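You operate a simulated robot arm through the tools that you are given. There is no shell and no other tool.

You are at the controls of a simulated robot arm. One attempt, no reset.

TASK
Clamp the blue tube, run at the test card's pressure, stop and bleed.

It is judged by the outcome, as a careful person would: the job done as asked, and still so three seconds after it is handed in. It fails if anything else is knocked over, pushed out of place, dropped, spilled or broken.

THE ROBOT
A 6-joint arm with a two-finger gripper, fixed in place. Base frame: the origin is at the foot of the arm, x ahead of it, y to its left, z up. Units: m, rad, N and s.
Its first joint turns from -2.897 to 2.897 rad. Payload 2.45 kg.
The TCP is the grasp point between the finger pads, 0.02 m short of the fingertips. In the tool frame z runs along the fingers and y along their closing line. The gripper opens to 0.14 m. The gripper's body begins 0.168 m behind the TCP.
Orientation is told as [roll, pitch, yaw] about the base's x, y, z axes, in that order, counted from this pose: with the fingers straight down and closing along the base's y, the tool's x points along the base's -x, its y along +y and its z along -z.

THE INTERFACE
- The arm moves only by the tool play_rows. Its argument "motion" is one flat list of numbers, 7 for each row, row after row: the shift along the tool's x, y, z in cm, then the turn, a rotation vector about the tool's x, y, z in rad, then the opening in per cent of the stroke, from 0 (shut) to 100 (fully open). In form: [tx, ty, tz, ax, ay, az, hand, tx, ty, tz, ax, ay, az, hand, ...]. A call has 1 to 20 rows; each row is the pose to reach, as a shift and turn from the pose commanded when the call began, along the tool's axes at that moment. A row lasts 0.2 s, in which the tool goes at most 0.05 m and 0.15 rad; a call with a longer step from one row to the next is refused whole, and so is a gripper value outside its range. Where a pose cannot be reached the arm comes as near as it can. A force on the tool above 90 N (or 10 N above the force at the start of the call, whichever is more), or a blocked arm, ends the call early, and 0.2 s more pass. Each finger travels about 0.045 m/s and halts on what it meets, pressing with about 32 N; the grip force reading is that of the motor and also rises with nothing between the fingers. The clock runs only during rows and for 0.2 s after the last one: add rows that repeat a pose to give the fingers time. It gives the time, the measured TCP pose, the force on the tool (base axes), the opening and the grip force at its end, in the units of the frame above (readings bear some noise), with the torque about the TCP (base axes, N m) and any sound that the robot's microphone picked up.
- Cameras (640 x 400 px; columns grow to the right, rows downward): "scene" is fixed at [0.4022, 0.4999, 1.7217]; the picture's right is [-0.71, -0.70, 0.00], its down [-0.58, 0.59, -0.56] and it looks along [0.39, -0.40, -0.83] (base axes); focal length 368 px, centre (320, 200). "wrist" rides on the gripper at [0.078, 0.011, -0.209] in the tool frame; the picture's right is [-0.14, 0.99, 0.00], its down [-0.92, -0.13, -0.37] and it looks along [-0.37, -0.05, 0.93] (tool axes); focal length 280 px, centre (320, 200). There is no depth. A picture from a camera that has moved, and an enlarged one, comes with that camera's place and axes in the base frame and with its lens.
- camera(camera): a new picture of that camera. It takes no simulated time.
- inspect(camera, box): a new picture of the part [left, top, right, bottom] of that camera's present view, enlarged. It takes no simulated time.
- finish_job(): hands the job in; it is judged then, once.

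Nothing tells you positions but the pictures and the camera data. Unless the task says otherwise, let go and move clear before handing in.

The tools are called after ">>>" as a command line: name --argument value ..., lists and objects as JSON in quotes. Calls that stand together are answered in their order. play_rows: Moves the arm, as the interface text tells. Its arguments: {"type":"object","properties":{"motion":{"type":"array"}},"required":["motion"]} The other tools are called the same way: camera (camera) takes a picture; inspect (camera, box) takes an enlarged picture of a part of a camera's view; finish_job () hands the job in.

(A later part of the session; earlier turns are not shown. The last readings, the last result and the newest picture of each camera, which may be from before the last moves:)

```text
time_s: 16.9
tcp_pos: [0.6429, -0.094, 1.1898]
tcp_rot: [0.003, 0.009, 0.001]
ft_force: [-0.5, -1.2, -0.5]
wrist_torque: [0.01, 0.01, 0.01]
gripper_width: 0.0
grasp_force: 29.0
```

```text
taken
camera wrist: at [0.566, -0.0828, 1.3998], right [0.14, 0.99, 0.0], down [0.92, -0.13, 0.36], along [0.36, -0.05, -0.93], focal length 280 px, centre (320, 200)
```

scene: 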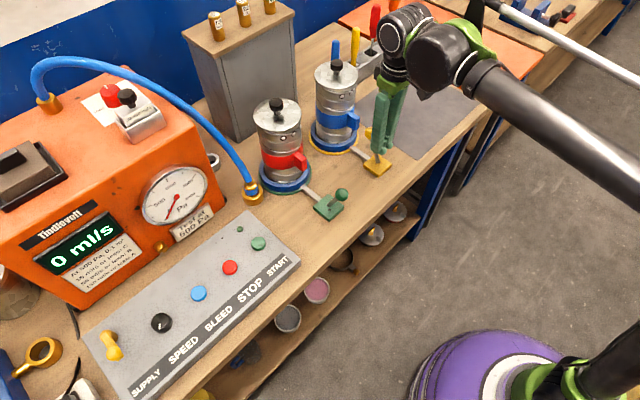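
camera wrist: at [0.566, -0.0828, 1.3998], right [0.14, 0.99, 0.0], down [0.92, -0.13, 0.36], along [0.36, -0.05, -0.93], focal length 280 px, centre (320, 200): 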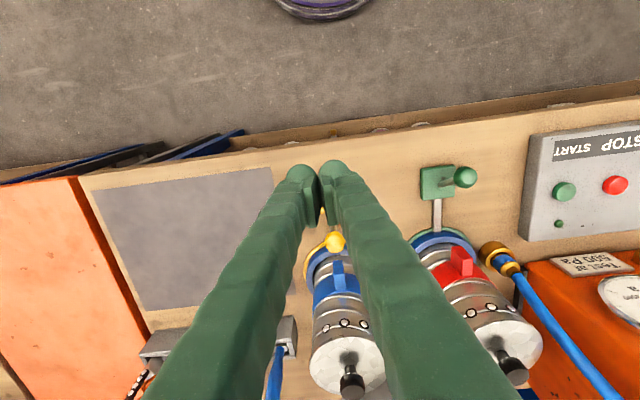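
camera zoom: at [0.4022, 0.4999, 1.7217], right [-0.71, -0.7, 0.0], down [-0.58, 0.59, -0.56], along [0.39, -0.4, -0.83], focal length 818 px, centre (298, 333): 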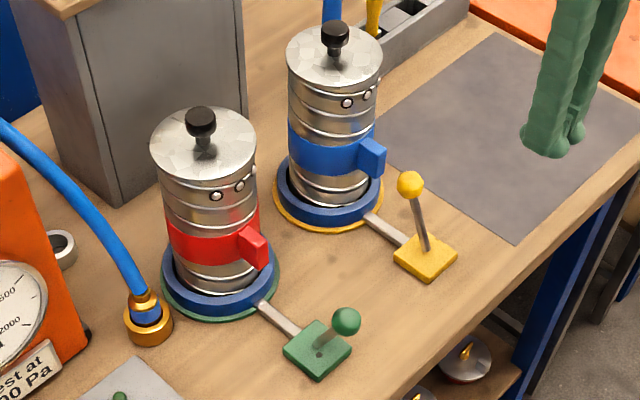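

>>> inspect --camera "scene" --box '[290, 100, 390, 170]'

>>> inspect --camera "scene" --box '[240, 140, 340, 210]'

>>> inspect --camera "scene" --box '[0, 160, 220, 320]'

```text
5.71 times, centred on (340, 135) of scene
camera zoom: at [0.4022, 0.4999, 1.7217], right [-0.71, -0.7, 0.0], down [-0.58, 0.59, -0.56], along [0.39, -0.4, -0.83], focal length 2104 px, centre (206, 571)
```

zoom: 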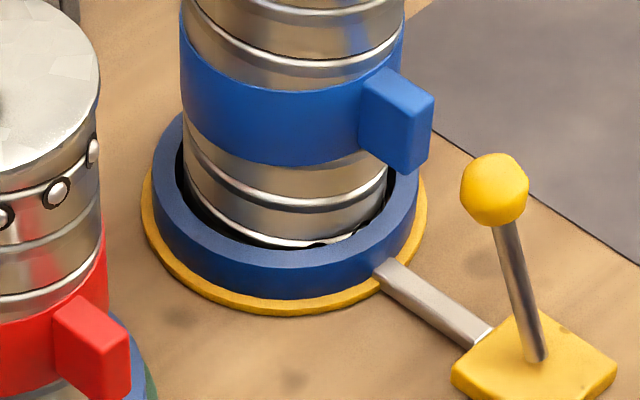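

```text
5.71 times, centred on (290, 175) of scene
camera zoom: at [0.4022, 0.4999, 1.7217], right [-0.71, -0.7, 0.0], down [-0.58, 0.59, -0.56], along [0.39, -0.4, -0.83], focal length 2104 px, centre (491, 343)
```

zoom: 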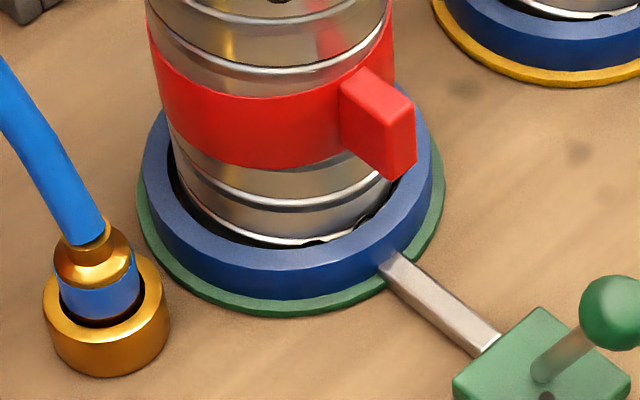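

```text
2.50 times, centred on (110, 240) of scene
camera zoom: at [0.4022, 0.4999, 1.7217], right [-0.71, -0.7, 0.0], down [-0.58, 0.59, -0.56], along [0.39, -0.4, -0.83], focal length 921 px, centre (845, 100)
```

zoom: 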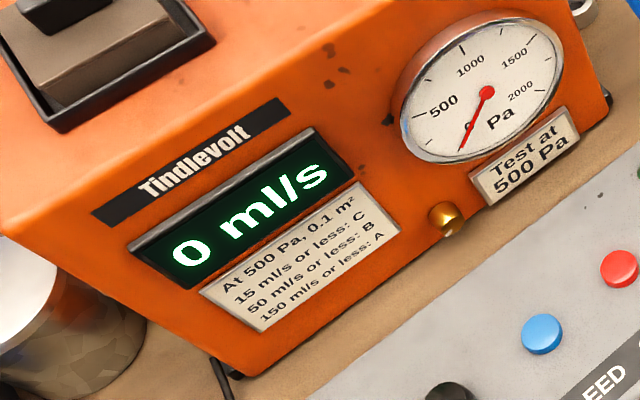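

The clamp lever stays thrown over toward the blue tube. The SPEED knob points to its lower-left minimum at (0.783, 0.573, 0.95). I'll move over to view the SUPPLY lever and SPEED knob up close.

>>> play_rows --motion '[0.5, 4, -0.5, 0, 0, 0, 20, 1, 8, -1, 0, 0, 0, 40, 1.5, 12, -1.5, 0, 0, 0, 60, 2, 16, -2, 0, 0, 0, 80, 2.5, 20, -2.5, 0, 0, 0, 100, 3, 24, -3, 0, 0, 0, 100, 3.5, 28, -3, 0, 0, 0, 100, 4, 32, -3, 0, 0, 0, 100, 4, 36, -3, 0, 0, 0, 100, 4, 40, -3, 0, 0, 0, 100, 4, 44, -3, 0, 0, 0, 100, 4, 48, -3, 0, 0, 0, 100, 4, 52, -3, 0, 0, 0, 100, 4, 56, -3, 0, 0, 0, 100, 4, 60, -3, 0, 0, 0, 100, 4, 64, -3, 0, 0, 0, 100, 4, 64, -3, 0, 0, 0, 100]'

>>> camera --camera "wrist"

>>> camera --camera "scene"

```text
time_s: 20.5
tcp_pos: [0.6063, 0.5501, 1.2202]
tcp_rot: [0.002, 0.008, 0.001]
ft_force: [-0.6, -0.2, 0.7]
wrist_torque: [0.0, 0.0, -0.02]
gripper_width: 0.1398
grasp_force: 0.0
```

```text
taken
camera wrist: at [0.5297, 0.5599, 1.4305], right [0.14, 0.99, 0.0], down [0.92, -0.13, 0.36], along [0.36, -0.05, -0.93], focal length 280 px, centre (320, 200)
```

wrist: 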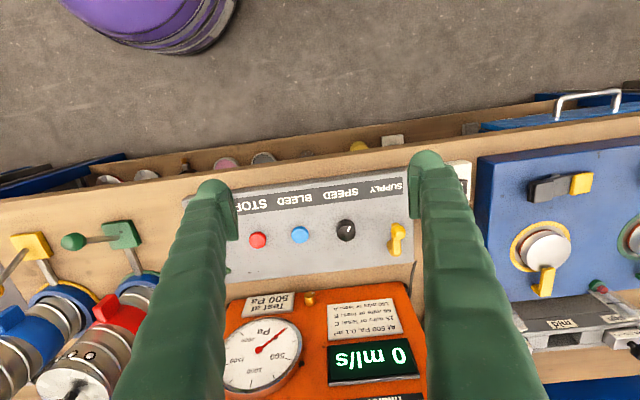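

```text
taken
```

scene: 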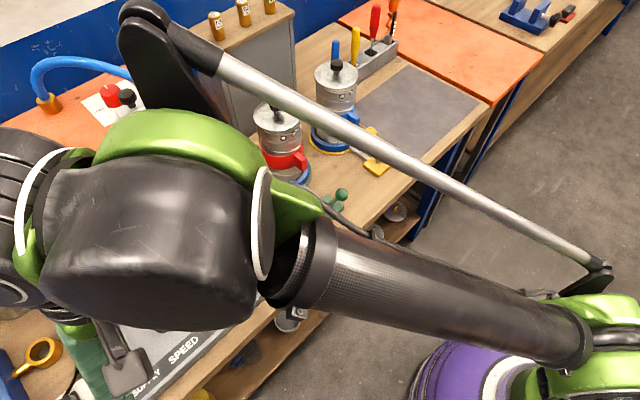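

>>> inspect --camera "wrist" --box '[320, 180, 420, 270]'

>>> inspect --camera "wrist" --box '[320, 200, 370, 245]'

>>> inspect --camera "wrist" --box '[220, 280, 430, 400]'

```text
4.44 times, centred on (370, 225) of wrist
camera zoom: at [0.5297, 0.5599, 1.4305], right [0.14, 0.99, 0.0], down [0.92, -0.13, 0.36], along [0.36, -0.05, -0.93], focal length 1246 px, centre (98, 89)
```

zoom: 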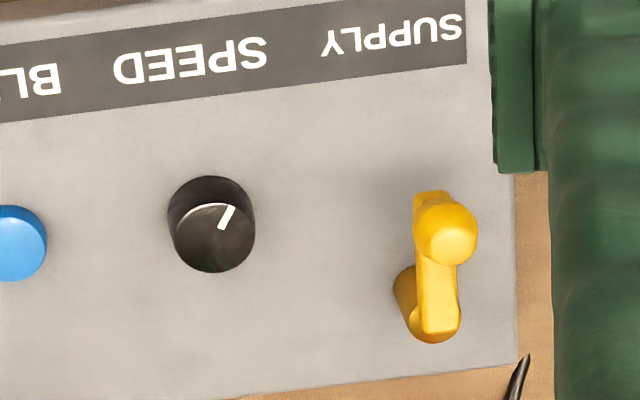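

```text
8.89 times, centred on (345, 222) of wrist
camera zoom: at [0.5297, 0.5599, 1.4305], right [0.14, 0.99, 0.0], down [0.92, -0.13, 0.36], along [0.36, -0.05, -0.93], focal length 2492 px, centre (98, 0)
```

zoom: 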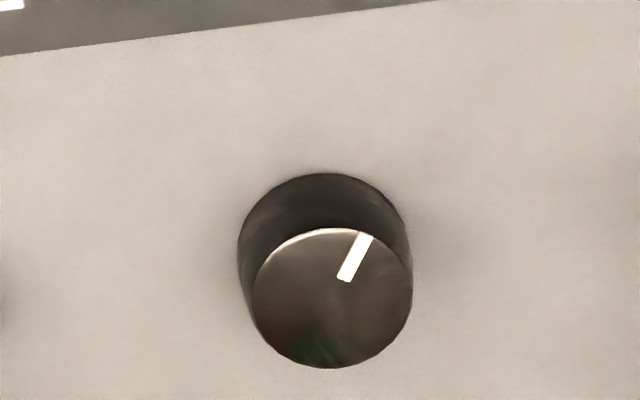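

```text
3.05 times, centred on (325, 340) of wrist
camera zoom: at [0.5297, 0.5599, 1.4305], right [0.14, 0.99, 0.0], down [0.92, -0.13, 0.36], along [0.36, -0.05, -0.93], focal length 854 px, centre (305, -227)
```

zoom: 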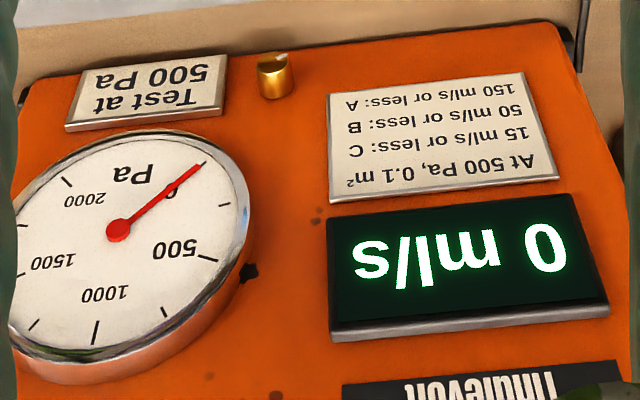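

SUPPLY is a crank-style valve handle pointing toward me, and SPEED is at minimum (its mark is at 7 o'clock from the operator side). With SPEED at minimum it's safe to press START first and watch the lamp and gauge, so I'll hover over START with closed fingers.

>>> play_rows --motion '[-2.25, -2.95, 1.25, 0, -0.001, 0, 0, -4.5, -5.9, 2.5, 0, -0.002, 0, 0, -6.75, -8.85, 3.75, 0, -0.003, 0, 0, -9, -11.8, 5, 0, -0.004, 0, 0, -11.25, -14.75, 6.25, 0, -0.005, 0, 0, -13.5, -17.7, 7.5, 0, -0.006, 0, 0, -15.75, -20.65, 8.75, 0, -0.007, 0, 0, -18, -23.6, 10, 0, -0.008, 0, 0, -18, -23.6, 13, 0, -0.008, 0, 0, -18, -23.6, 13, 0, -0.008, 0, 0]'

>>> camera --camera "wrist"

>>> camera --camera "scene"

```text
time_s: 22.7
tcp_pos: [0.7828, 0.3125, 1.0902]
tcp_rot: [0.001, 0.0, 0.002]
ft_force: [-0.1, 0.3, -0.3]
wrist_torque: [-0.02, -0.01, 0.01]
gripper_width: 0.0
grasp_force: 29.1
```

```text
taken
camera wrist: at [0.7045, 0.3231, 1.3004], right [0.14, 0.99, 0.0], down [0.92, -0.13, 0.37], along [0.36, -0.05, -0.93], focal length 280 px, centre (320, 200)
```

wrist: 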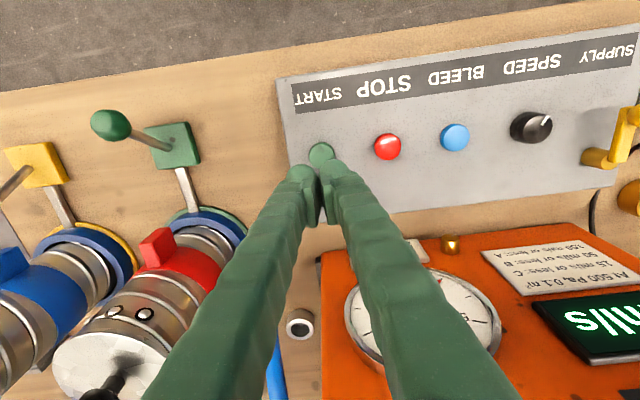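

```text
taken
```

scene: 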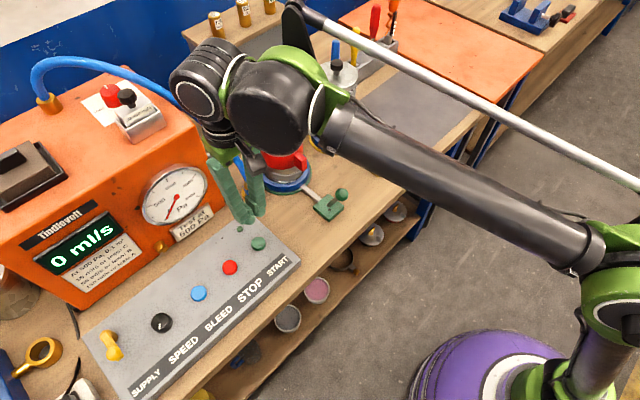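

The estimates agree on START at about (0.785, 0.314), top z≈0.94. I'll lower toward it carefully.

>>> play_rows --motion '[-0.2, 0.15, 4, 0, 0, 0, 0, -0.2, 0.15, 8, 0, 0, 0, 0, -0.2, 0.15, 10.5, 0, 0, 0, 0, -0.2, 0.15, 12, 0, 0, 0, 0, -0.2, 0.15, 12.5, 0, 0, 0, 0, -0.2, 0.15, 13, 0, 0, 0, 0]'

>>> inspect --camera "scene" --box '[180, 180, 300, 280]'

```text
time_s: 24.1
tcp_pos: [0.7845, 0.3153, 0.9608]
tcp_rot: [0.001, 0.0, 0.002]
ft_force: [5.2, 1.2, 13.0]
wrist_torque: [0.04, -0.06, 0.01]
gripper_width: 0.0061
grasp_force: 29.2
heard: click
```

```text
4.00 times, centred on (240, 230) of scene
camera zoom: at [0.4022, 0.4999, 1.7217], right [-0.71, -0.7, 0.0], down [-0.58, 0.59, -0.56], along [0.39, -0.4, -0.83], focal length 1473 px, centre (640, 80)
```

zoom: 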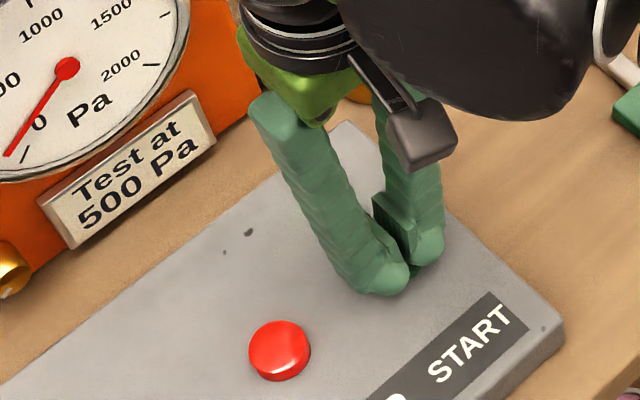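

I heard a click, so START has been pressed. I'll lift off and check the lamp, gauge and display.

>>> play_rows --motion '[0, 0, -2, 0, 0, 0, 0, 0, 0, -6, 0, 0, 0, 0, 0, 0, -10, 0, 0, 0, 0, 3, 0, -12, 0, 0, 0, 0, 7, 0, -12, 0, 0, 0, 0, 7, 0, -12, 0, 0, 0, 0]'

>>> camera --camera "scene"

>>> inspect --camera "scene" --box '[30, 160, 270, 310]'

>>> camera --camera "wrist"

```text
time_s: 25.5
tcp_pos: [0.7152, 0.3174, 1.0779]
tcp_rot: [0.002, 0.0, 0.0]
ft_force: [-0.3, 0.4, -0.3]
wrist_torque: [0.02, 0.03, 0.03]
gripper_width: 0.0
grasp_force: 29.5
```

```text
taken
```

scene: 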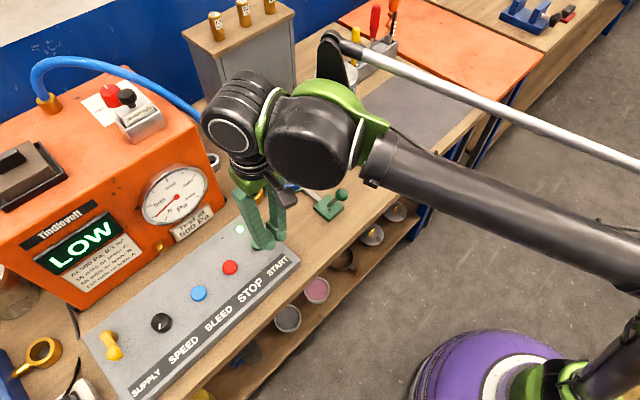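

```text
2.67 times, centred on (150, 235) of scene
camera zoom: at [0.4022, 0.4999, 1.7217], right [-0.71, -0.7, 0.0], down [-0.58, 0.59, -0.56], along [0.39, -0.4, -0.83], focal length 982 px, centre (773, 107)
```

zoom: 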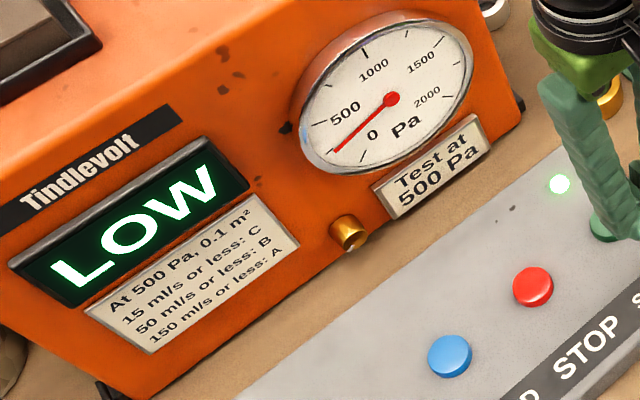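

```text
taken
camera wrist: at [0.6381, 0.3271, 1.2872], right [0.14, 0.99, 0.0], down [0.92, -0.13, 0.37], along [0.36, -0.05, -0.93], focal length 280 px, centre (320, 200)
```

wrist: 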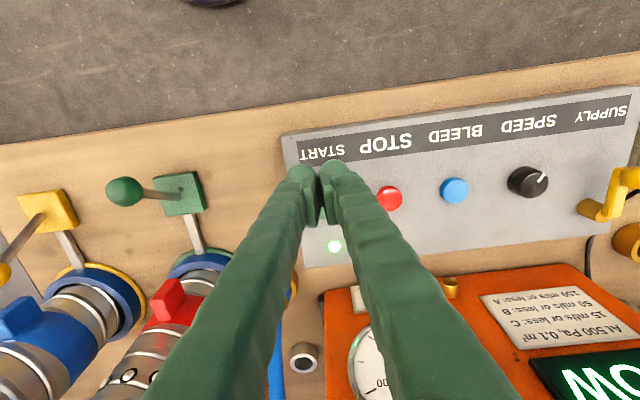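

The run lamp is lit and the gauge has risen to about 200 Pa, so supply is flowing and SPEED sets the pressure. I'll move over the SPEED knob with the fingers partly open.

>>> play_rows --motion '[-0.5, 3.65, -1, 0, 0, 0, 10, -1.5, 7.3, -2, 0, 0, 0, 20, -2.5, 10.95, -2, 0, 0, 0, 30, -3.5, 14.6, -2, 0, 0, 0, 45, -4.5, 18.25, -2, 0, 0, 0, 45, -5.5, 21.9, -2, 0, 0, 0, 45, -6.9, 25.5, -2, 0, 0, 0, 45, -6.9, 25.5, -2, 0, 0, 0, 45, -6.9, 25.5, -2, 0, 0, 0, 45]'

>>> camera --camera "wrist"

>>> camera --camera "scene"

```text
time_s: 27.5
tcp_pos: [0.7857, 0.5717, 1.0983]
tcp_rot: [0.002, 0.0, -0.001]
ft_force: [0.4, -0.2, -0.9]
wrist_torque: [-0.01, 0.0, -0.05]
gripper_width: 0.0628
grasp_force: 0.0
```

```text
taken
camera wrist: at [0.707, 0.5812, 1.3078], right [0.14, 0.99, 0.0], down [0.92, -0.13, 0.37], along [0.36, -0.05, -0.93], focal length 280 px, centre (320, 200)
```

wrist: 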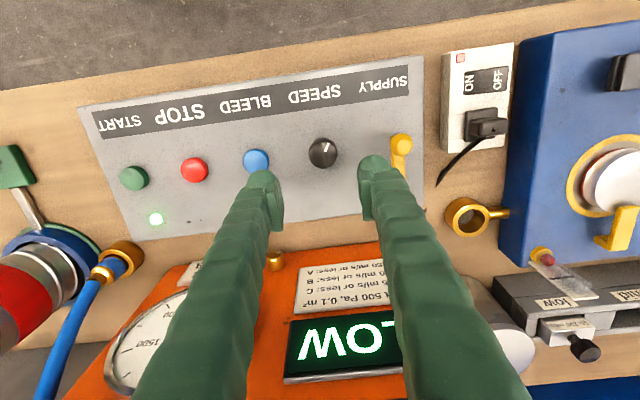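

```text
taken
```

scene: 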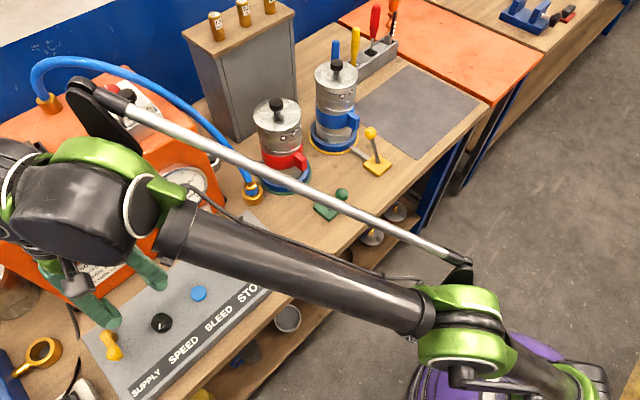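

The knob sits at about (0.782, 0.576). I'll align and lower the open fingers around it, keeping the tips just above the panel, then check the view of the gauge.

>>> play_rows --motion '[0.3, 0.45, 3, 0, 0, 0, 45, 0.3, 0.45, 6, 0, 0, 0, 45, 0.3, 0.45, 9, 0, 0, 0, 45, 0.3, 0.45, 11.5, 0, 0, 0, 45, 0.3, 0.45, 13, 0, 0, 0, 45, 0.3, 0.45, 13.8, 0, 0, 0, 45, 0.3, 0.45, 13.8, 0, 0, 0, 45]'

>>> camera --camera "wrist"

>>> camera --camera "scene"

```text
time_s: 29.1
tcp_pos: [0.7805, 0.5733, 0.9632]
tcp_rot: [0.001, 0.002, 0.0]
ft_force: [0.1, 0.6, 0.4]
wrist_torque: [-0.01, -0.01, -0.01]
gripper_width: 0.063
grasp_force: 0.0
```

```text
taken
camera wrist: at [0.7035, 0.5844, 1.1721], right [0.14, 0.99, 0.0], down [0.92, -0.13, 0.37], along [0.36, -0.05, -0.93], focal length 280 px, centre (320, 200)
```

wrist: 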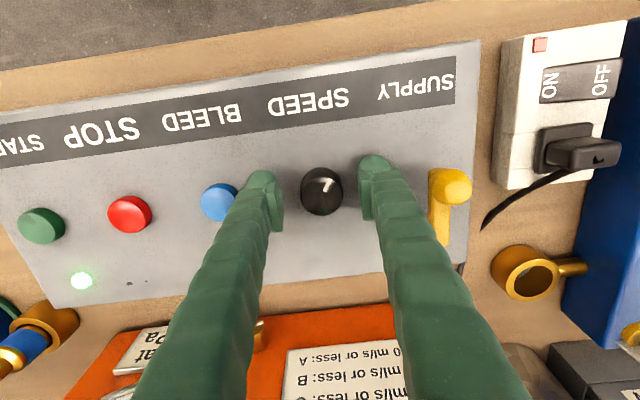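

```text
taken
```

scene: 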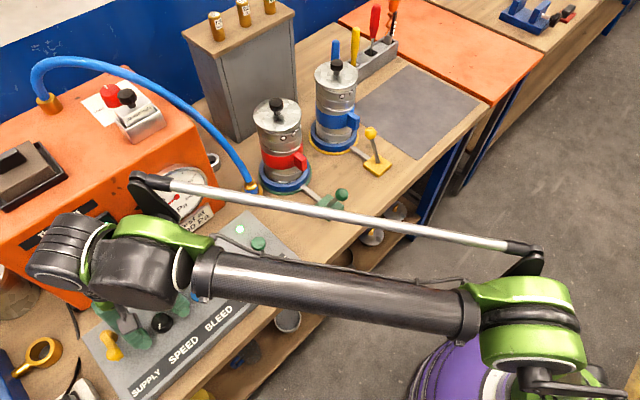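

>>> inspect --camera "scene" --box '[130, 150, 230, 240]'

>>> inspect --camera "wrist" --box '[240, 140, 400, 240]'

```text
4.44 times, centred on (180, 195) of scene
camera zoom: at [0.4022, 0.4999, 1.7217], right [-0.71, -0.7, 0.0], down [-0.58, 0.59, -0.56], along [0.39, -0.4, -0.83], focal length 1637 px, centre (942, 222)
```

zoom: 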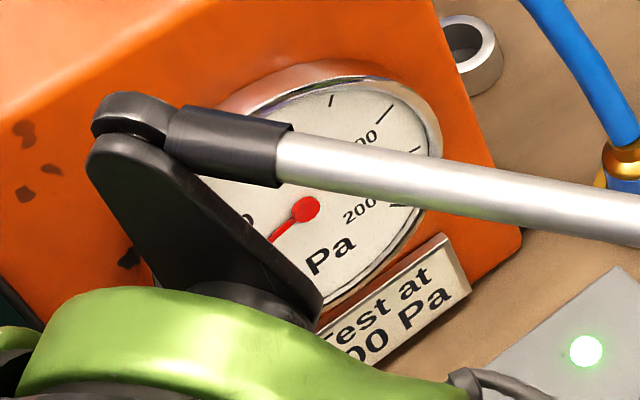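

```text
4.00 times, centred on (320, 190) of wrist
camera zoom: at [0.7035, 0.5844, 1.1721], right [0.14, 0.99, 0.0], down [0.92, -0.13, 0.37], along [0.36, -0.05, -0.93], focal length 1122 px, centre (320, 240)
```

zoom: 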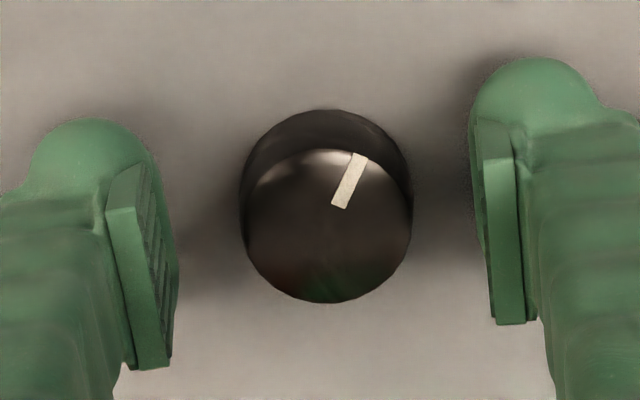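

The gauge sits near 230–250 Pa at this setting and the knob is centred between the pads. I'll grip it, turn it clockwise about 20°, then open and check.

>>> play_rows --motion '[0, 0, 0.4, 0, 0, 0, 30, 0, 0, 0.4, 0, 0, 0, 15, 0, 0, 0.4, 0, 0, 0, 10, 0, 0, 0.4, 0, 0, 0, 10, 0, 0, 0.4, 0, 0, 0.12, 10, 0, 0, 0.4, 0, 0, 0.24, 10, 0, 0, 0.4, 0, 0, 0.35, 10, 0, 0, 0.4, 0, 0, 0.35, 10]'

>>> inspect --camera "scene" --box '[130, 150, 230, 240]'

>>> camera --camera "wrist"

```text
time_s: 30.9
tcp_pos: [0.7804, 0.5761, 0.9586]
tcp_rot: [0.002, 0.0, -0.35]
ft_force: [25.3, 26.8, 20.3]
wrist_torque: [0.32, -0.51, 0.1]
gripper_width: 0.0348
grasp_force: 45.2
```

```text
4.44 times, centred on (180, 195) of scene
camera zoom: at [0.4022, 0.4999, 1.7217], right [-0.71, -0.7, 0.0], down [-0.58, 0.59, -0.56], along [0.39, -0.4, -0.83], focal length 1637 px, centre (942, 222)
```

zoom: 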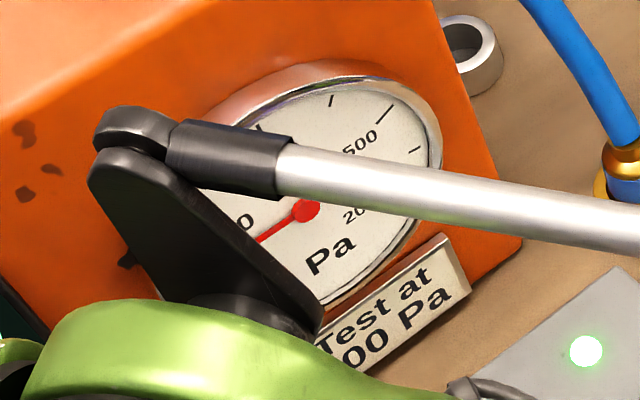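

```text
taken
camera wrist: at [0.7115, 0.6125, 1.1676], right [0.47, 0.88, 0.0], down [0.82, -0.44, 0.37], along [0.33, -0.17, -0.93], focal length 280 px, centre (320, 200)
```

wrist: 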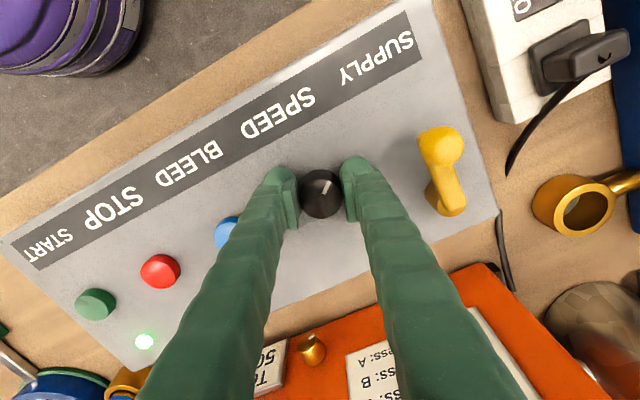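

The needle is rising (about 330 Pa now) after the 20° turn. There is some side load, so I'll relax the position slightly while still gripping and turn another ~0.3 rad.

>>> play_rows --motion '[-0.05, 0.15, -0.15, 0, 0, 0, 10, -0.1, 0.25, -0.2, 0, 0, 0.1, 10, -0.1, 0.25, -0.2, 0, 0, 0.2, 10, -0.1, 0.25, -0.2, 0, 0, 0.3, 10, -0.1, 0.25, -0.2, 0, 0, 0.3, 10]'

>>> inspect --camera "scene" --box '[130, 150, 230, 240]'

>>> inspect --camera "wrist" --box '[260, 140, 380, 240]'

```text
time_s: 32.1
tcp_pos: [0.7825, 0.5771, 0.9596]
tcp_rot: [0.0, 0.0, -0.651]
ft_force: [-23.6, -9.6, -26.0]
wrist_torque: [0.25, 0.53, -0.07]
gripper_width: 0.0346
grasp_force: 45.5
```

```text
4.44 times, centred on (180, 195) of scene
camera zoom: at [0.4022, 0.4999, 1.7217], right [-0.71, -0.7, 0.0], down [-0.58, 0.59, -0.56], along [0.39, -0.4, -0.83], focal length 1637 px, centre (942, 222)
```

zoom: 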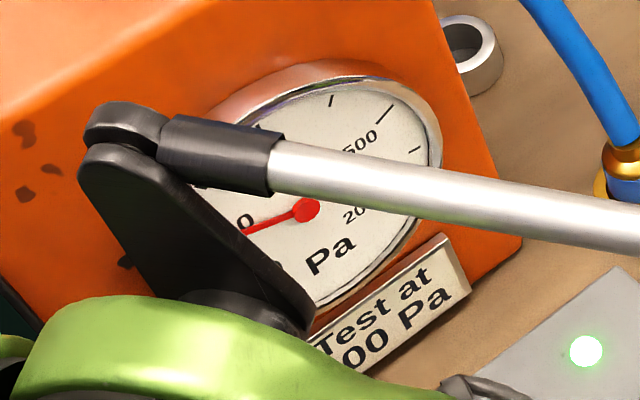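

```text
4.00 times, centred on (320, 190) of wrist
camera zoom: at [0.727, 0.6326, 1.1693], right [0.71, 0.7, 0.0], down [0.66, -0.66, 0.37], along [0.26, -0.26, -0.93], focal length 1122 px, centre (320, 240)
```

zoom: 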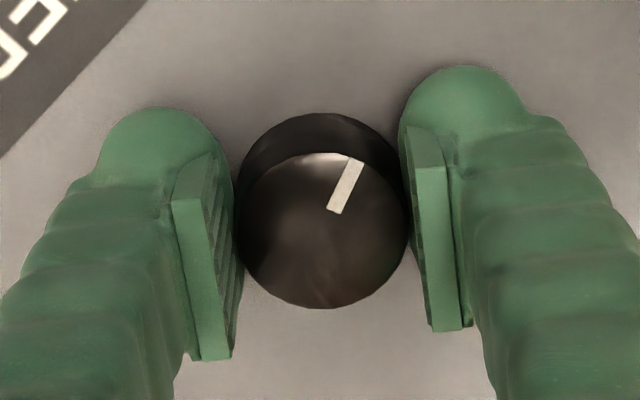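

The needle is now close to the 500 mark direction. I'll open the fingers without disturbing the knob and raise straight up, then rotate back and take a clear reading of the gauge.

>>> play_rows --motion '[0, 0, 0, 0, 0, 0, 25, 0, 0, 0, 0, 0, 0, 45, 0, 0, 0, 0, 0, 0, 45, 0, 0, -3, 0, 0, 0, 45, 0, 0, -7, 0, 0, 0, 45, 0, 0, -11, 0, 0, 0, 45, 0, 0, -15, 0, 0, 0, 45, 0, 0, -18, 0, 0, -0.13, 45, 2, -2, -18, 0, 0, -0.26, 45, 5, -4, -18, 0, 0, -0.39, 45, 8, -6.5, -18, 0, 0, -0.52, 45, 11, -9, -18, 0, 0, -0.65, 45, 14, -11, -18, 0, 0, -0.65, 45, 14, -11, -18, 0, 0, -0.65, 45]'

>>> camera --camera "scene"

>>> camera --camera "wrist"

```text
time_s: 35.1
tcp_pos: [0.6047, 0.5724, 1.1391]
tcp_rot: [0.001, 0.0, 0.003]
ft_force: [-0.7, 0.0, -0.5]
wrist_torque: [-0.03, 0.03, 0.02]
gripper_width: 0.063
grasp_force: 0.1
out of reach, approached as far as the arm can: row 7, 8, 9
```

```text
taken
```

scene: 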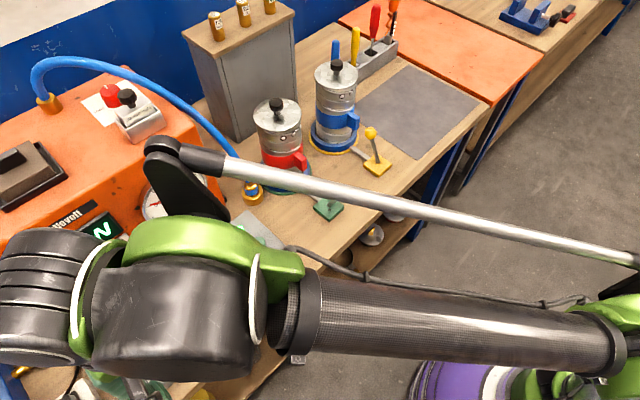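

```text
taken
camera wrist: at [0.5261, 0.5827, 1.349], right [0.14, 0.99, 0.0], down [0.92, -0.13, 0.37], along [0.36, -0.05, -0.93], focal length 280 px, centre (320, 200)
```

wrist: 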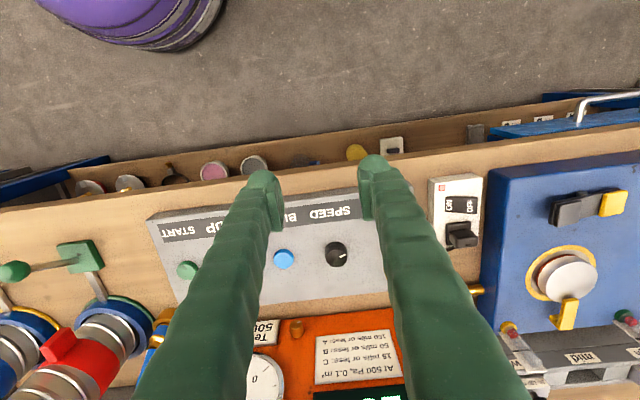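

The arm hides the gauge here, so I'll move toward -y and slightly up for a clear view.

>>> play_rows --motion '[0, -4, -1, 0, 0, 0, 45, 0, -8, -2, 0, 0, 0, 45, 0, -12, -3, 0, 0, 0, 45, 0, -16, -4, 0, 0, 0, 45, 0, -20, -5, 0, 0, 0, 45, 0, -24, -6, 0, 0, 0, 45, 0, -28, -6, 0, 0, 0, 45, 0, -32, -6, 0, 0, 0, 45, 0, -32, -6, 0, 0, 0, 45]'

>>> camera --camera "scene"

>>> inspect --camera "scene" --box '[130, 155, 220, 240]'

>>> inspect --camera "scene" --box '[30, 200, 230, 340]'

```text
time_s: 37.1
tcp_pos: [0.6039, 0.2525, 1.2004]
tcp_rot: [-0.001, 0.0, 0.001]
ft_force: [-0.1, -0.2, -0.4]
wrist_torque: [0.03, 0.03, -0.05]
gripper_width: 0.0628
grasp_force: 0.1
```

```text
taken
```

scene: 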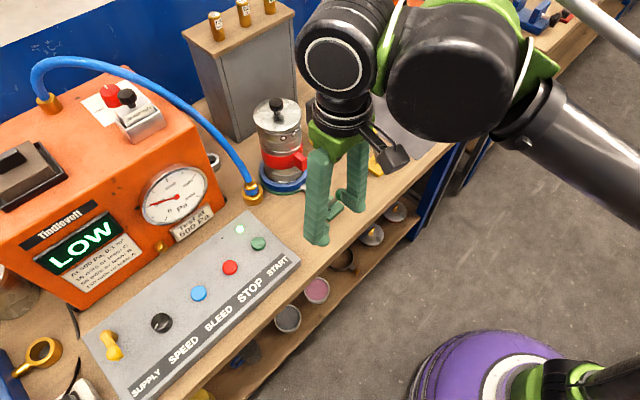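

```text
4.71 times, centred on (175, 198) of scene
camera zoom: at [0.4022, 0.4999, 1.7217], right [-0.71, -0.7, 0.0], down [-0.58, 0.59, -0.56], along [0.39, -0.4, -0.83], focal length 1733 px, centre (1002, 212)
```

zoom: 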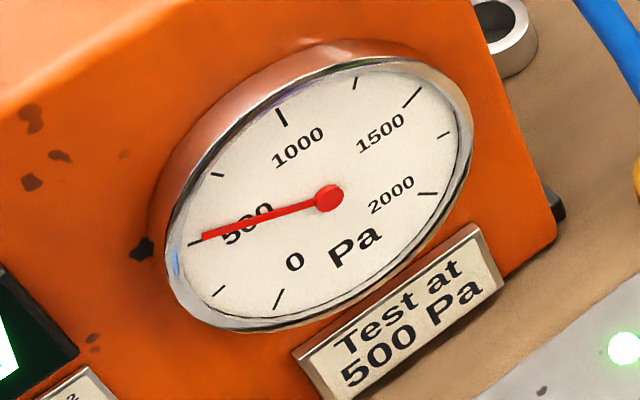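

```text
2.86 times, centred on (130, 270) of scene
camera zoom: at [0.4022, 0.4999, 1.7217], right [-0.71, -0.7, 0.0], down [-0.58, 0.59, -0.56], along [0.39, -0.4, -0.83], focal length 1052 px, centre (863, 0)
```

zoom: 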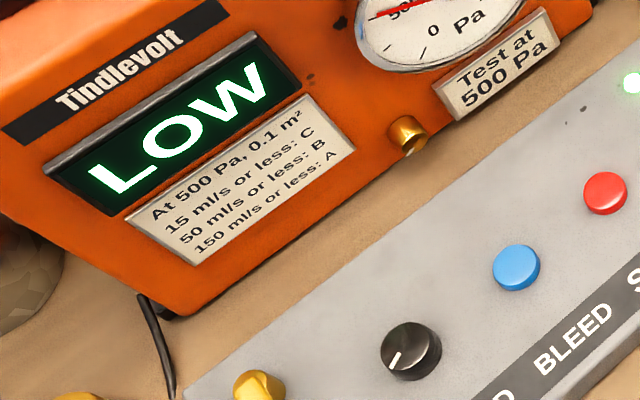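

>>> inspect --camera "scene" --box '[138, 180, 182, 215]'

>>> camera --camera "wrist"

```text
11.43 times, centred on (160, 198) of scene
camera zoom: at [0.4022, 0.4999, 1.7217], right [-0.71, -0.7, 0.0], down [-0.58, 0.59, -0.56], along [0.39, -0.4, -0.83], focal length 4209 px, centre (2149, 229)
```

zoom: 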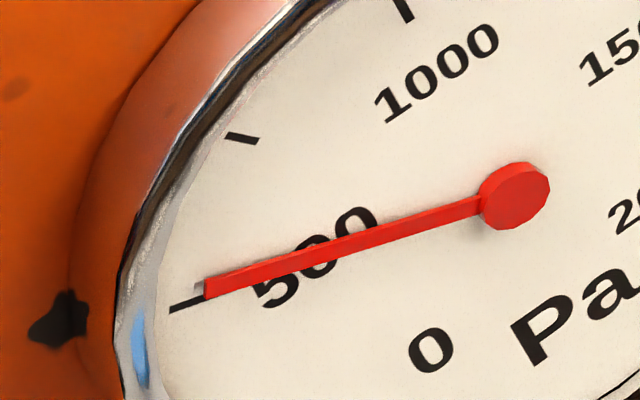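

```text
taken
camera wrist: at [0.5274, 0.2636, 1.4096], right [0.14, 0.99, 0.0], down [0.92, -0.13, 0.37], along [0.36, -0.05, -0.93], focal length 280 px, centre (320, 200)
```

wrist: 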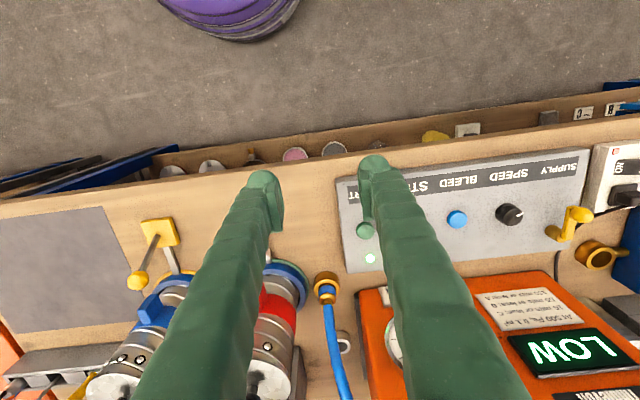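

The needle is right around 500, maybe slightly past it given the oblique view. I'll get a head-on view of the dial with the wrist camera before fine-tuning.

>>> play_rows --motion '[1.67, 2.47, -1.67, 0, -0.1, 0, 100, 3.34, 4.94, -3.34, 0, -0.2, 0, 100, 5, 7.4, -5, 0, -0.3, 0, 100, 6.67, 9.87, -6.67, 0, -0.4, 0, 100, 8.34, 12.3, -8.34, 0, -0.5, 0, 100, 10, 14.8, -10, 0, -0.6, 0, 100, 10, 14.8, -10, 0, -0.6, 0, 100]'

>>> camera --camera "wrist"

```text
time_s: 38.7
tcp_pos: [0.5045, 0.4, 1.3023]
tcp_rot: [0.001, -0.6, -0.001]
ft_force: [0.1, 0.2, -0.3]
wrist_torque: [-0.02, 0.0, -0.07]
gripper_width: 0.14
grasp_force: 0.2
```

```text
taken
camera wrist: at [0.3221, 0.4106, 1.4317], right [0.11, 0.99, 0.08], down [0.55, -0.13, 0.82], along [0.83, -0.05, -0.56], focal length 280 px, centre (320, 200)
```

wrist: 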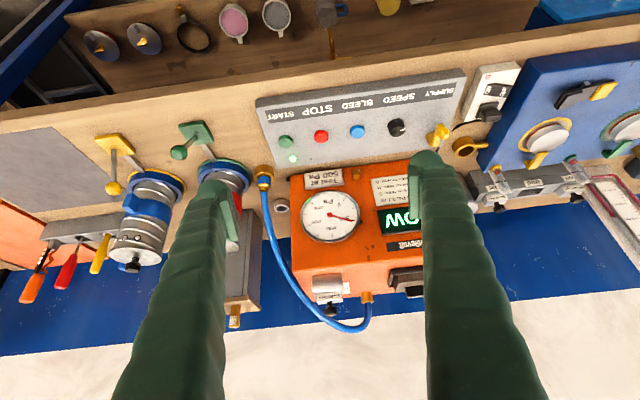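

>>> inspect --camera "wrist" --box '[290, 180, 370, 250]'

>>> inspect --camera "wrist" --box '[325, 195, 370, 235]'

```text
5.71 times, centred on (330, 215) of wrist
camera zoom: at [0.3221, 0.4106, 1.4317], right [0.11, 0.99, 0.08], down [0.55, -0.13, 0.82], along [0.83, -0.05, -0.56], focal length 1602 px, centre (263, 114)
```

zoom: 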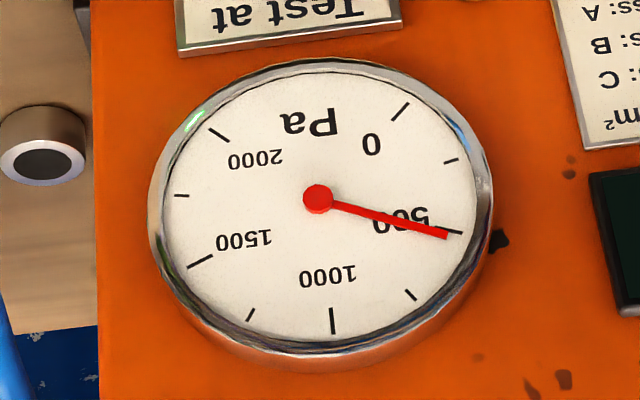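

```text
10.00 times, centred on (348, 215) of wrist
camera zoom: at [0.3221, 0.4106, 1.4317], right [0.11, 0.99, 0.08], down [0.55, -0.13, 0.82], along [0.83, -0.05, -0.56], focal length 2804 px, centre (45, 50)
```

zoom: 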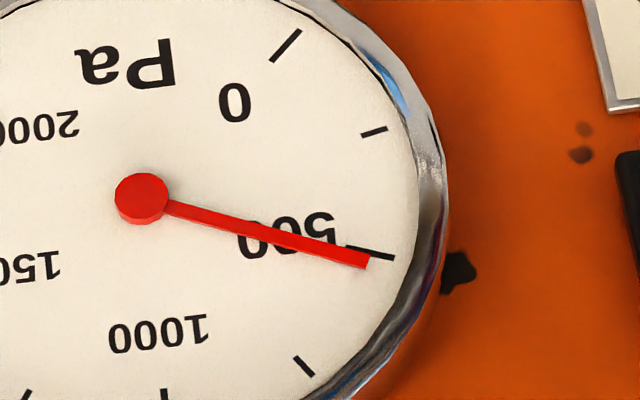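

Head-on, the dial reads about 530 Pa, so it needs a small turn back of roughly 0.05 rad. I'll return above the SPEED knob.

>>> play_rows --motion '[-1.217, 1.937, 3.673, 0, 0.0667, 0, 45, -2.435, 3.873, 7.346, 0, 0.1333, 0, 45, -3.652, 5.81, 11.02, 0, 0.2, 0, 45, -4.869, 7.747, 14.693, 0, 0.2667, 0, 45, -6.087, 9.683, 18.366, 0, 0.3333, 0, 45, -7.304, 11.62, 22.039, 0, 0.4, 0, 45, -8.521, 13.557, 25.713, 0, 0.4667, 0, 45, -9.739, 15.493, 29.386, 0, 0.5333, 0, 45, -10.956, 17.43, 33.059, 0, 0.6, 0, 45, -10.956, 17.43, 33.059, 0, 0.6, 0, 45]'

>>> camera --camera "wrist"

```text
time_s: 40.9
tcp_pos: [0.7818, 0.576, 1.0875]
tcp_rot: [0.002, 0.002, 0.001]
ft_force: [-0.7, 0.0, 0.2]
wrist_torque: [0.01, -0.02, -0.01]
gripper_width: 0.0631
grasp_force: 0.1
```

```text
taken
camera wrist: at [0.7044, 0.5865, 1.2974], right [0.14, 0.99, 0.0], down [0.92, -0.13, 0.37], along [0.36, -0.05, -0.93], focal length 280 px, centre (320, 200)
```

wrist: 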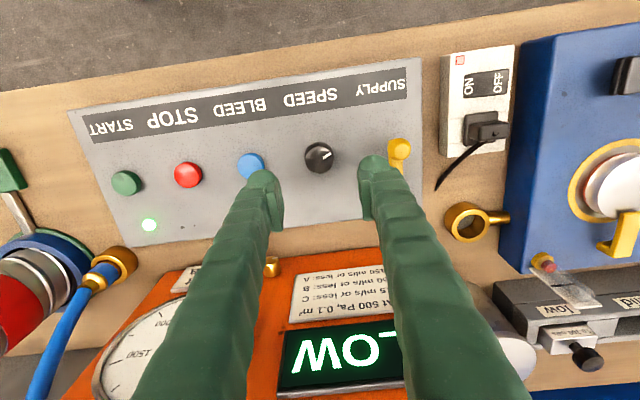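

>>> play_rows --motion '[0, 0, 3, 0, 0, 0, 45, 0, 0, 6, 0, 0, 0, 45, 0, 0, 9, 0, 0, 0, 45, 0, 0, 11.5, 0, 0, 0, 45, 0, 0, 12.8, 0, 0, 0, 45, 0, 0, 12.8, 0, 0, 0, 30, 0, 0, 12.8, 0, 0, 0, 15, 0, 0, 12.8, 0, 0, 0, 10, 0, 0, 12.8, 0, 0, 0, 10]'

>>> inspect --camera "scene" --box '[130, 150, 230, 240]'

>>> inspect --camera "wrist" --box '[260, 140, 380, 240]'

```text
time_s: 42.9
tcp_pos: [0.7822, 0.5758, 0.9609]
tcp_rot: [0.0, 0.003, 0.0]
ft_force: [-5.9, -21.0, -10.4]
wrist_torque: [-0.24, 0.02, -0.07]
gripper_width: 0.0344
grasp_force: 39.1
```

```text
4.44 times, centred on (180, 195) of scene
camera zoom: at [0.4022, 0.4999, 1.7217], right [-0.71, -0.7, 0.0], down [-0.58, 0.59, -0.56], along [0.39, -0.4, -0.83], focal length 1637 px, centre (942, 222)
```

zoom: 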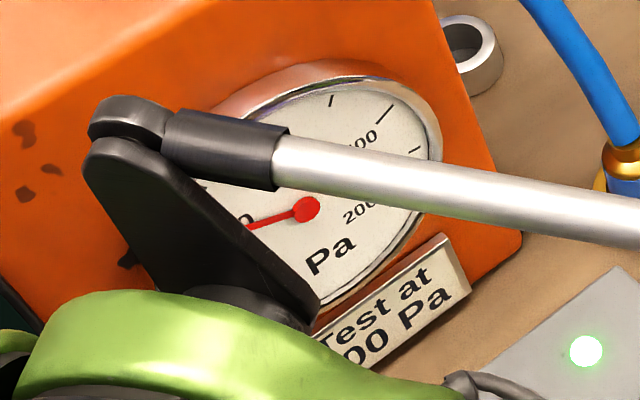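

```text
4.00 times, centred on (320, 190) of wrist
camera zoom: at [0.7042, 0.5857, 1.1707], right [0.14, 0.99, 0.0], down [0.92, -0.13, 0.37], along [0.36, -0.05, -0.93], focal length 1122 px, centre (320, 240)
```

zoom: 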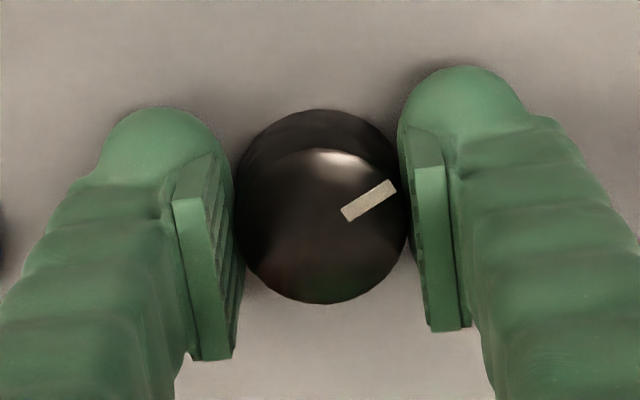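

Gripped well. Now a fine counter-clockwise turn of about 0.045 rad.

>>> play_rows --motion '[0, -0.05, 0, 0, 0, -0.025, 10, 0, -0.05, 0, 0, 0, -0.045, 10, 0, -0.05, 0, 0, 0, -0.045, 10, 0, -0.05, 0, 0, 0, -0.045, 10]'

>>> inspect --camera "scene" --box '[130, 150, 230, 240]'

>>> inspect --camera "wrist" --box '[260, 140, 380, 240]'

```text
time_s: 43.9
tcp_pos: [0.7824, 0.5748, 0.9623]
tcp_rot: [0.002, 0.0, 0.046]
ft_force: [2.5, -19.9, 1.7]
wrist_torque: [-0.27, -0.09, -0.08]
gripper_width: 0.0338
grasp_force: 44.8
```

```text
4.44 times, centred on (180, 195) of scene
camera zoom: at [0.4022, 0.4999, 1.7217], right [-0.71, -0.7, 0.0], down [-0.58, 0.59, -0.56], along [0.39, -0.4, -0.83], focal length 1637 px, centre (942, 222)
```

zoom: 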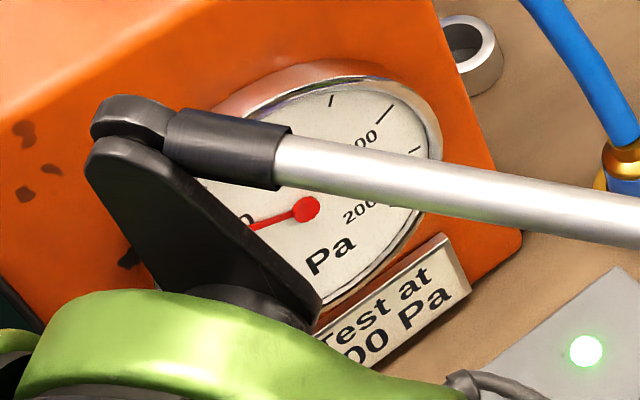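

```text
4.00 times, centred on (320, 190) of wrist
camera zoom: at [0.7036, 0.5817, 1.1707], right [0.09, 1.0, 0.0], down [0.93, -0.09, 0.37], along [0.37, -0.03, -0.93], focal length 1122 px, centre (320, 240)
```

zoom: 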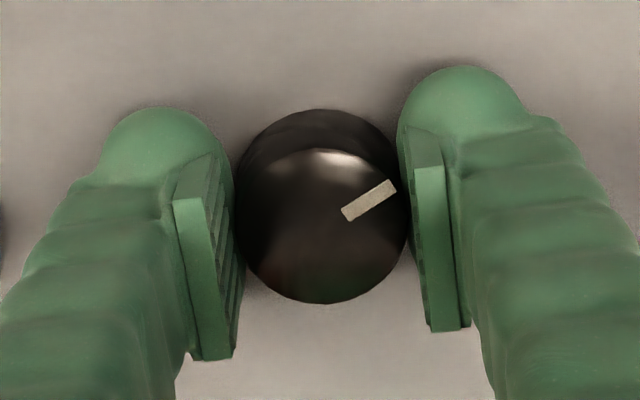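

I'll open, raise straight up, and go back to the head-on viewing pose to read the dial.

>>> play_rows --motion '[0, 0, 0, 0, 0, 0, 25, 0, 0, 0, 0, 0, 0, 45, 0, 0, 0, 0, 0, 0, 45, 0, 0, -3, 0, 0, 0, 45, 0, 0, -7, 0, 0, 0.02, 45, 0, 0, -10, 0, 0, 0.045, 45, 0, 0, -13, 0, 0, 0.045, 45]'

>>> play_rows --motion '[3.08, -1.93, -2.34, 0, -0.0667, 0, 60, 6.16, -3.86, -4.68, 0, -0.1333, 0, 75, 9.24, -5.79, -7.02, 0, -0.2, 0, 90, 12.32, -7.72, -9.36, 0, -0.2667, 0, 100, 15.4, -9.65, -11.7, 0, -0.3333, 0, 100, 18.48, -11.58, -14.04, 0, -0.4, 0, 100, 21.56, -13.51, -16.38, 0, -0.4667, 0, 100, 24.64, -15.44, -18.7, 0, -0.5333, 0, 100, 27.71, -17.38, -21, 0, -0.6, 0, 100, 27.71, -17.38, -21, 0, -0.6, 0, 100]'

>>> inspect --camera "wrist" --box '[290, 180, 370, 250]'

>>> inspect --camera "wrist" --box '[325, 195, 370, 235]'

```text
time_s: 45.5
tcp_pos: [0.7817, 0.5755, 1.0911]
tcp_rot: [0.003, -0.001, 0.001]
ft_force: [0.5, -0.5, -0.4]
wrist_torque: [0.01, -0.02, -0.02]
gripper_width: 0.0631
grasp_force: 0.0
```

```text
time_s: 47.7
tcp_pos: [0.5046, 0.4021, 1.3015]
tcp_rot: [0.001, -0.6, 0.001]
ft_force: [0.4, 0.5, 0.1]
wrist_torque: [-0.02, 0.01, -0.01]
gripper_width: 0.14
grasp_force: 0.1
```

```text
5.71 times, centred on (330, 215) of wrist
camera zoom: at [0.322, 0.4126, 1.4304], right [0.11, 0.99, 0.08], down [0.55, -0.13, 0.82], along [0.83, -0.05, -0.56], focal length 1602 px, centre (263, 114)
```

zoom: 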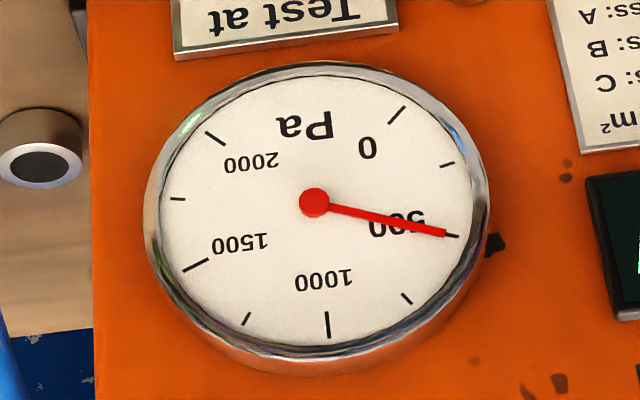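

```text
10.00 times, centred on (348, 215) of wrist
camera zoom: at [0.322, 0.4126, 1.4304], right [0.11, 0.99, 0.08], down [0.55, -0.13, 0.82], along [0.83, -0.05, -0.56], focal length 2804 px, centre (45, 50)
```

zoom: 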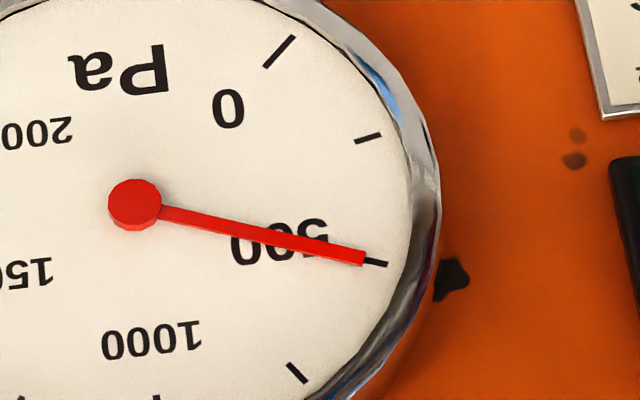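

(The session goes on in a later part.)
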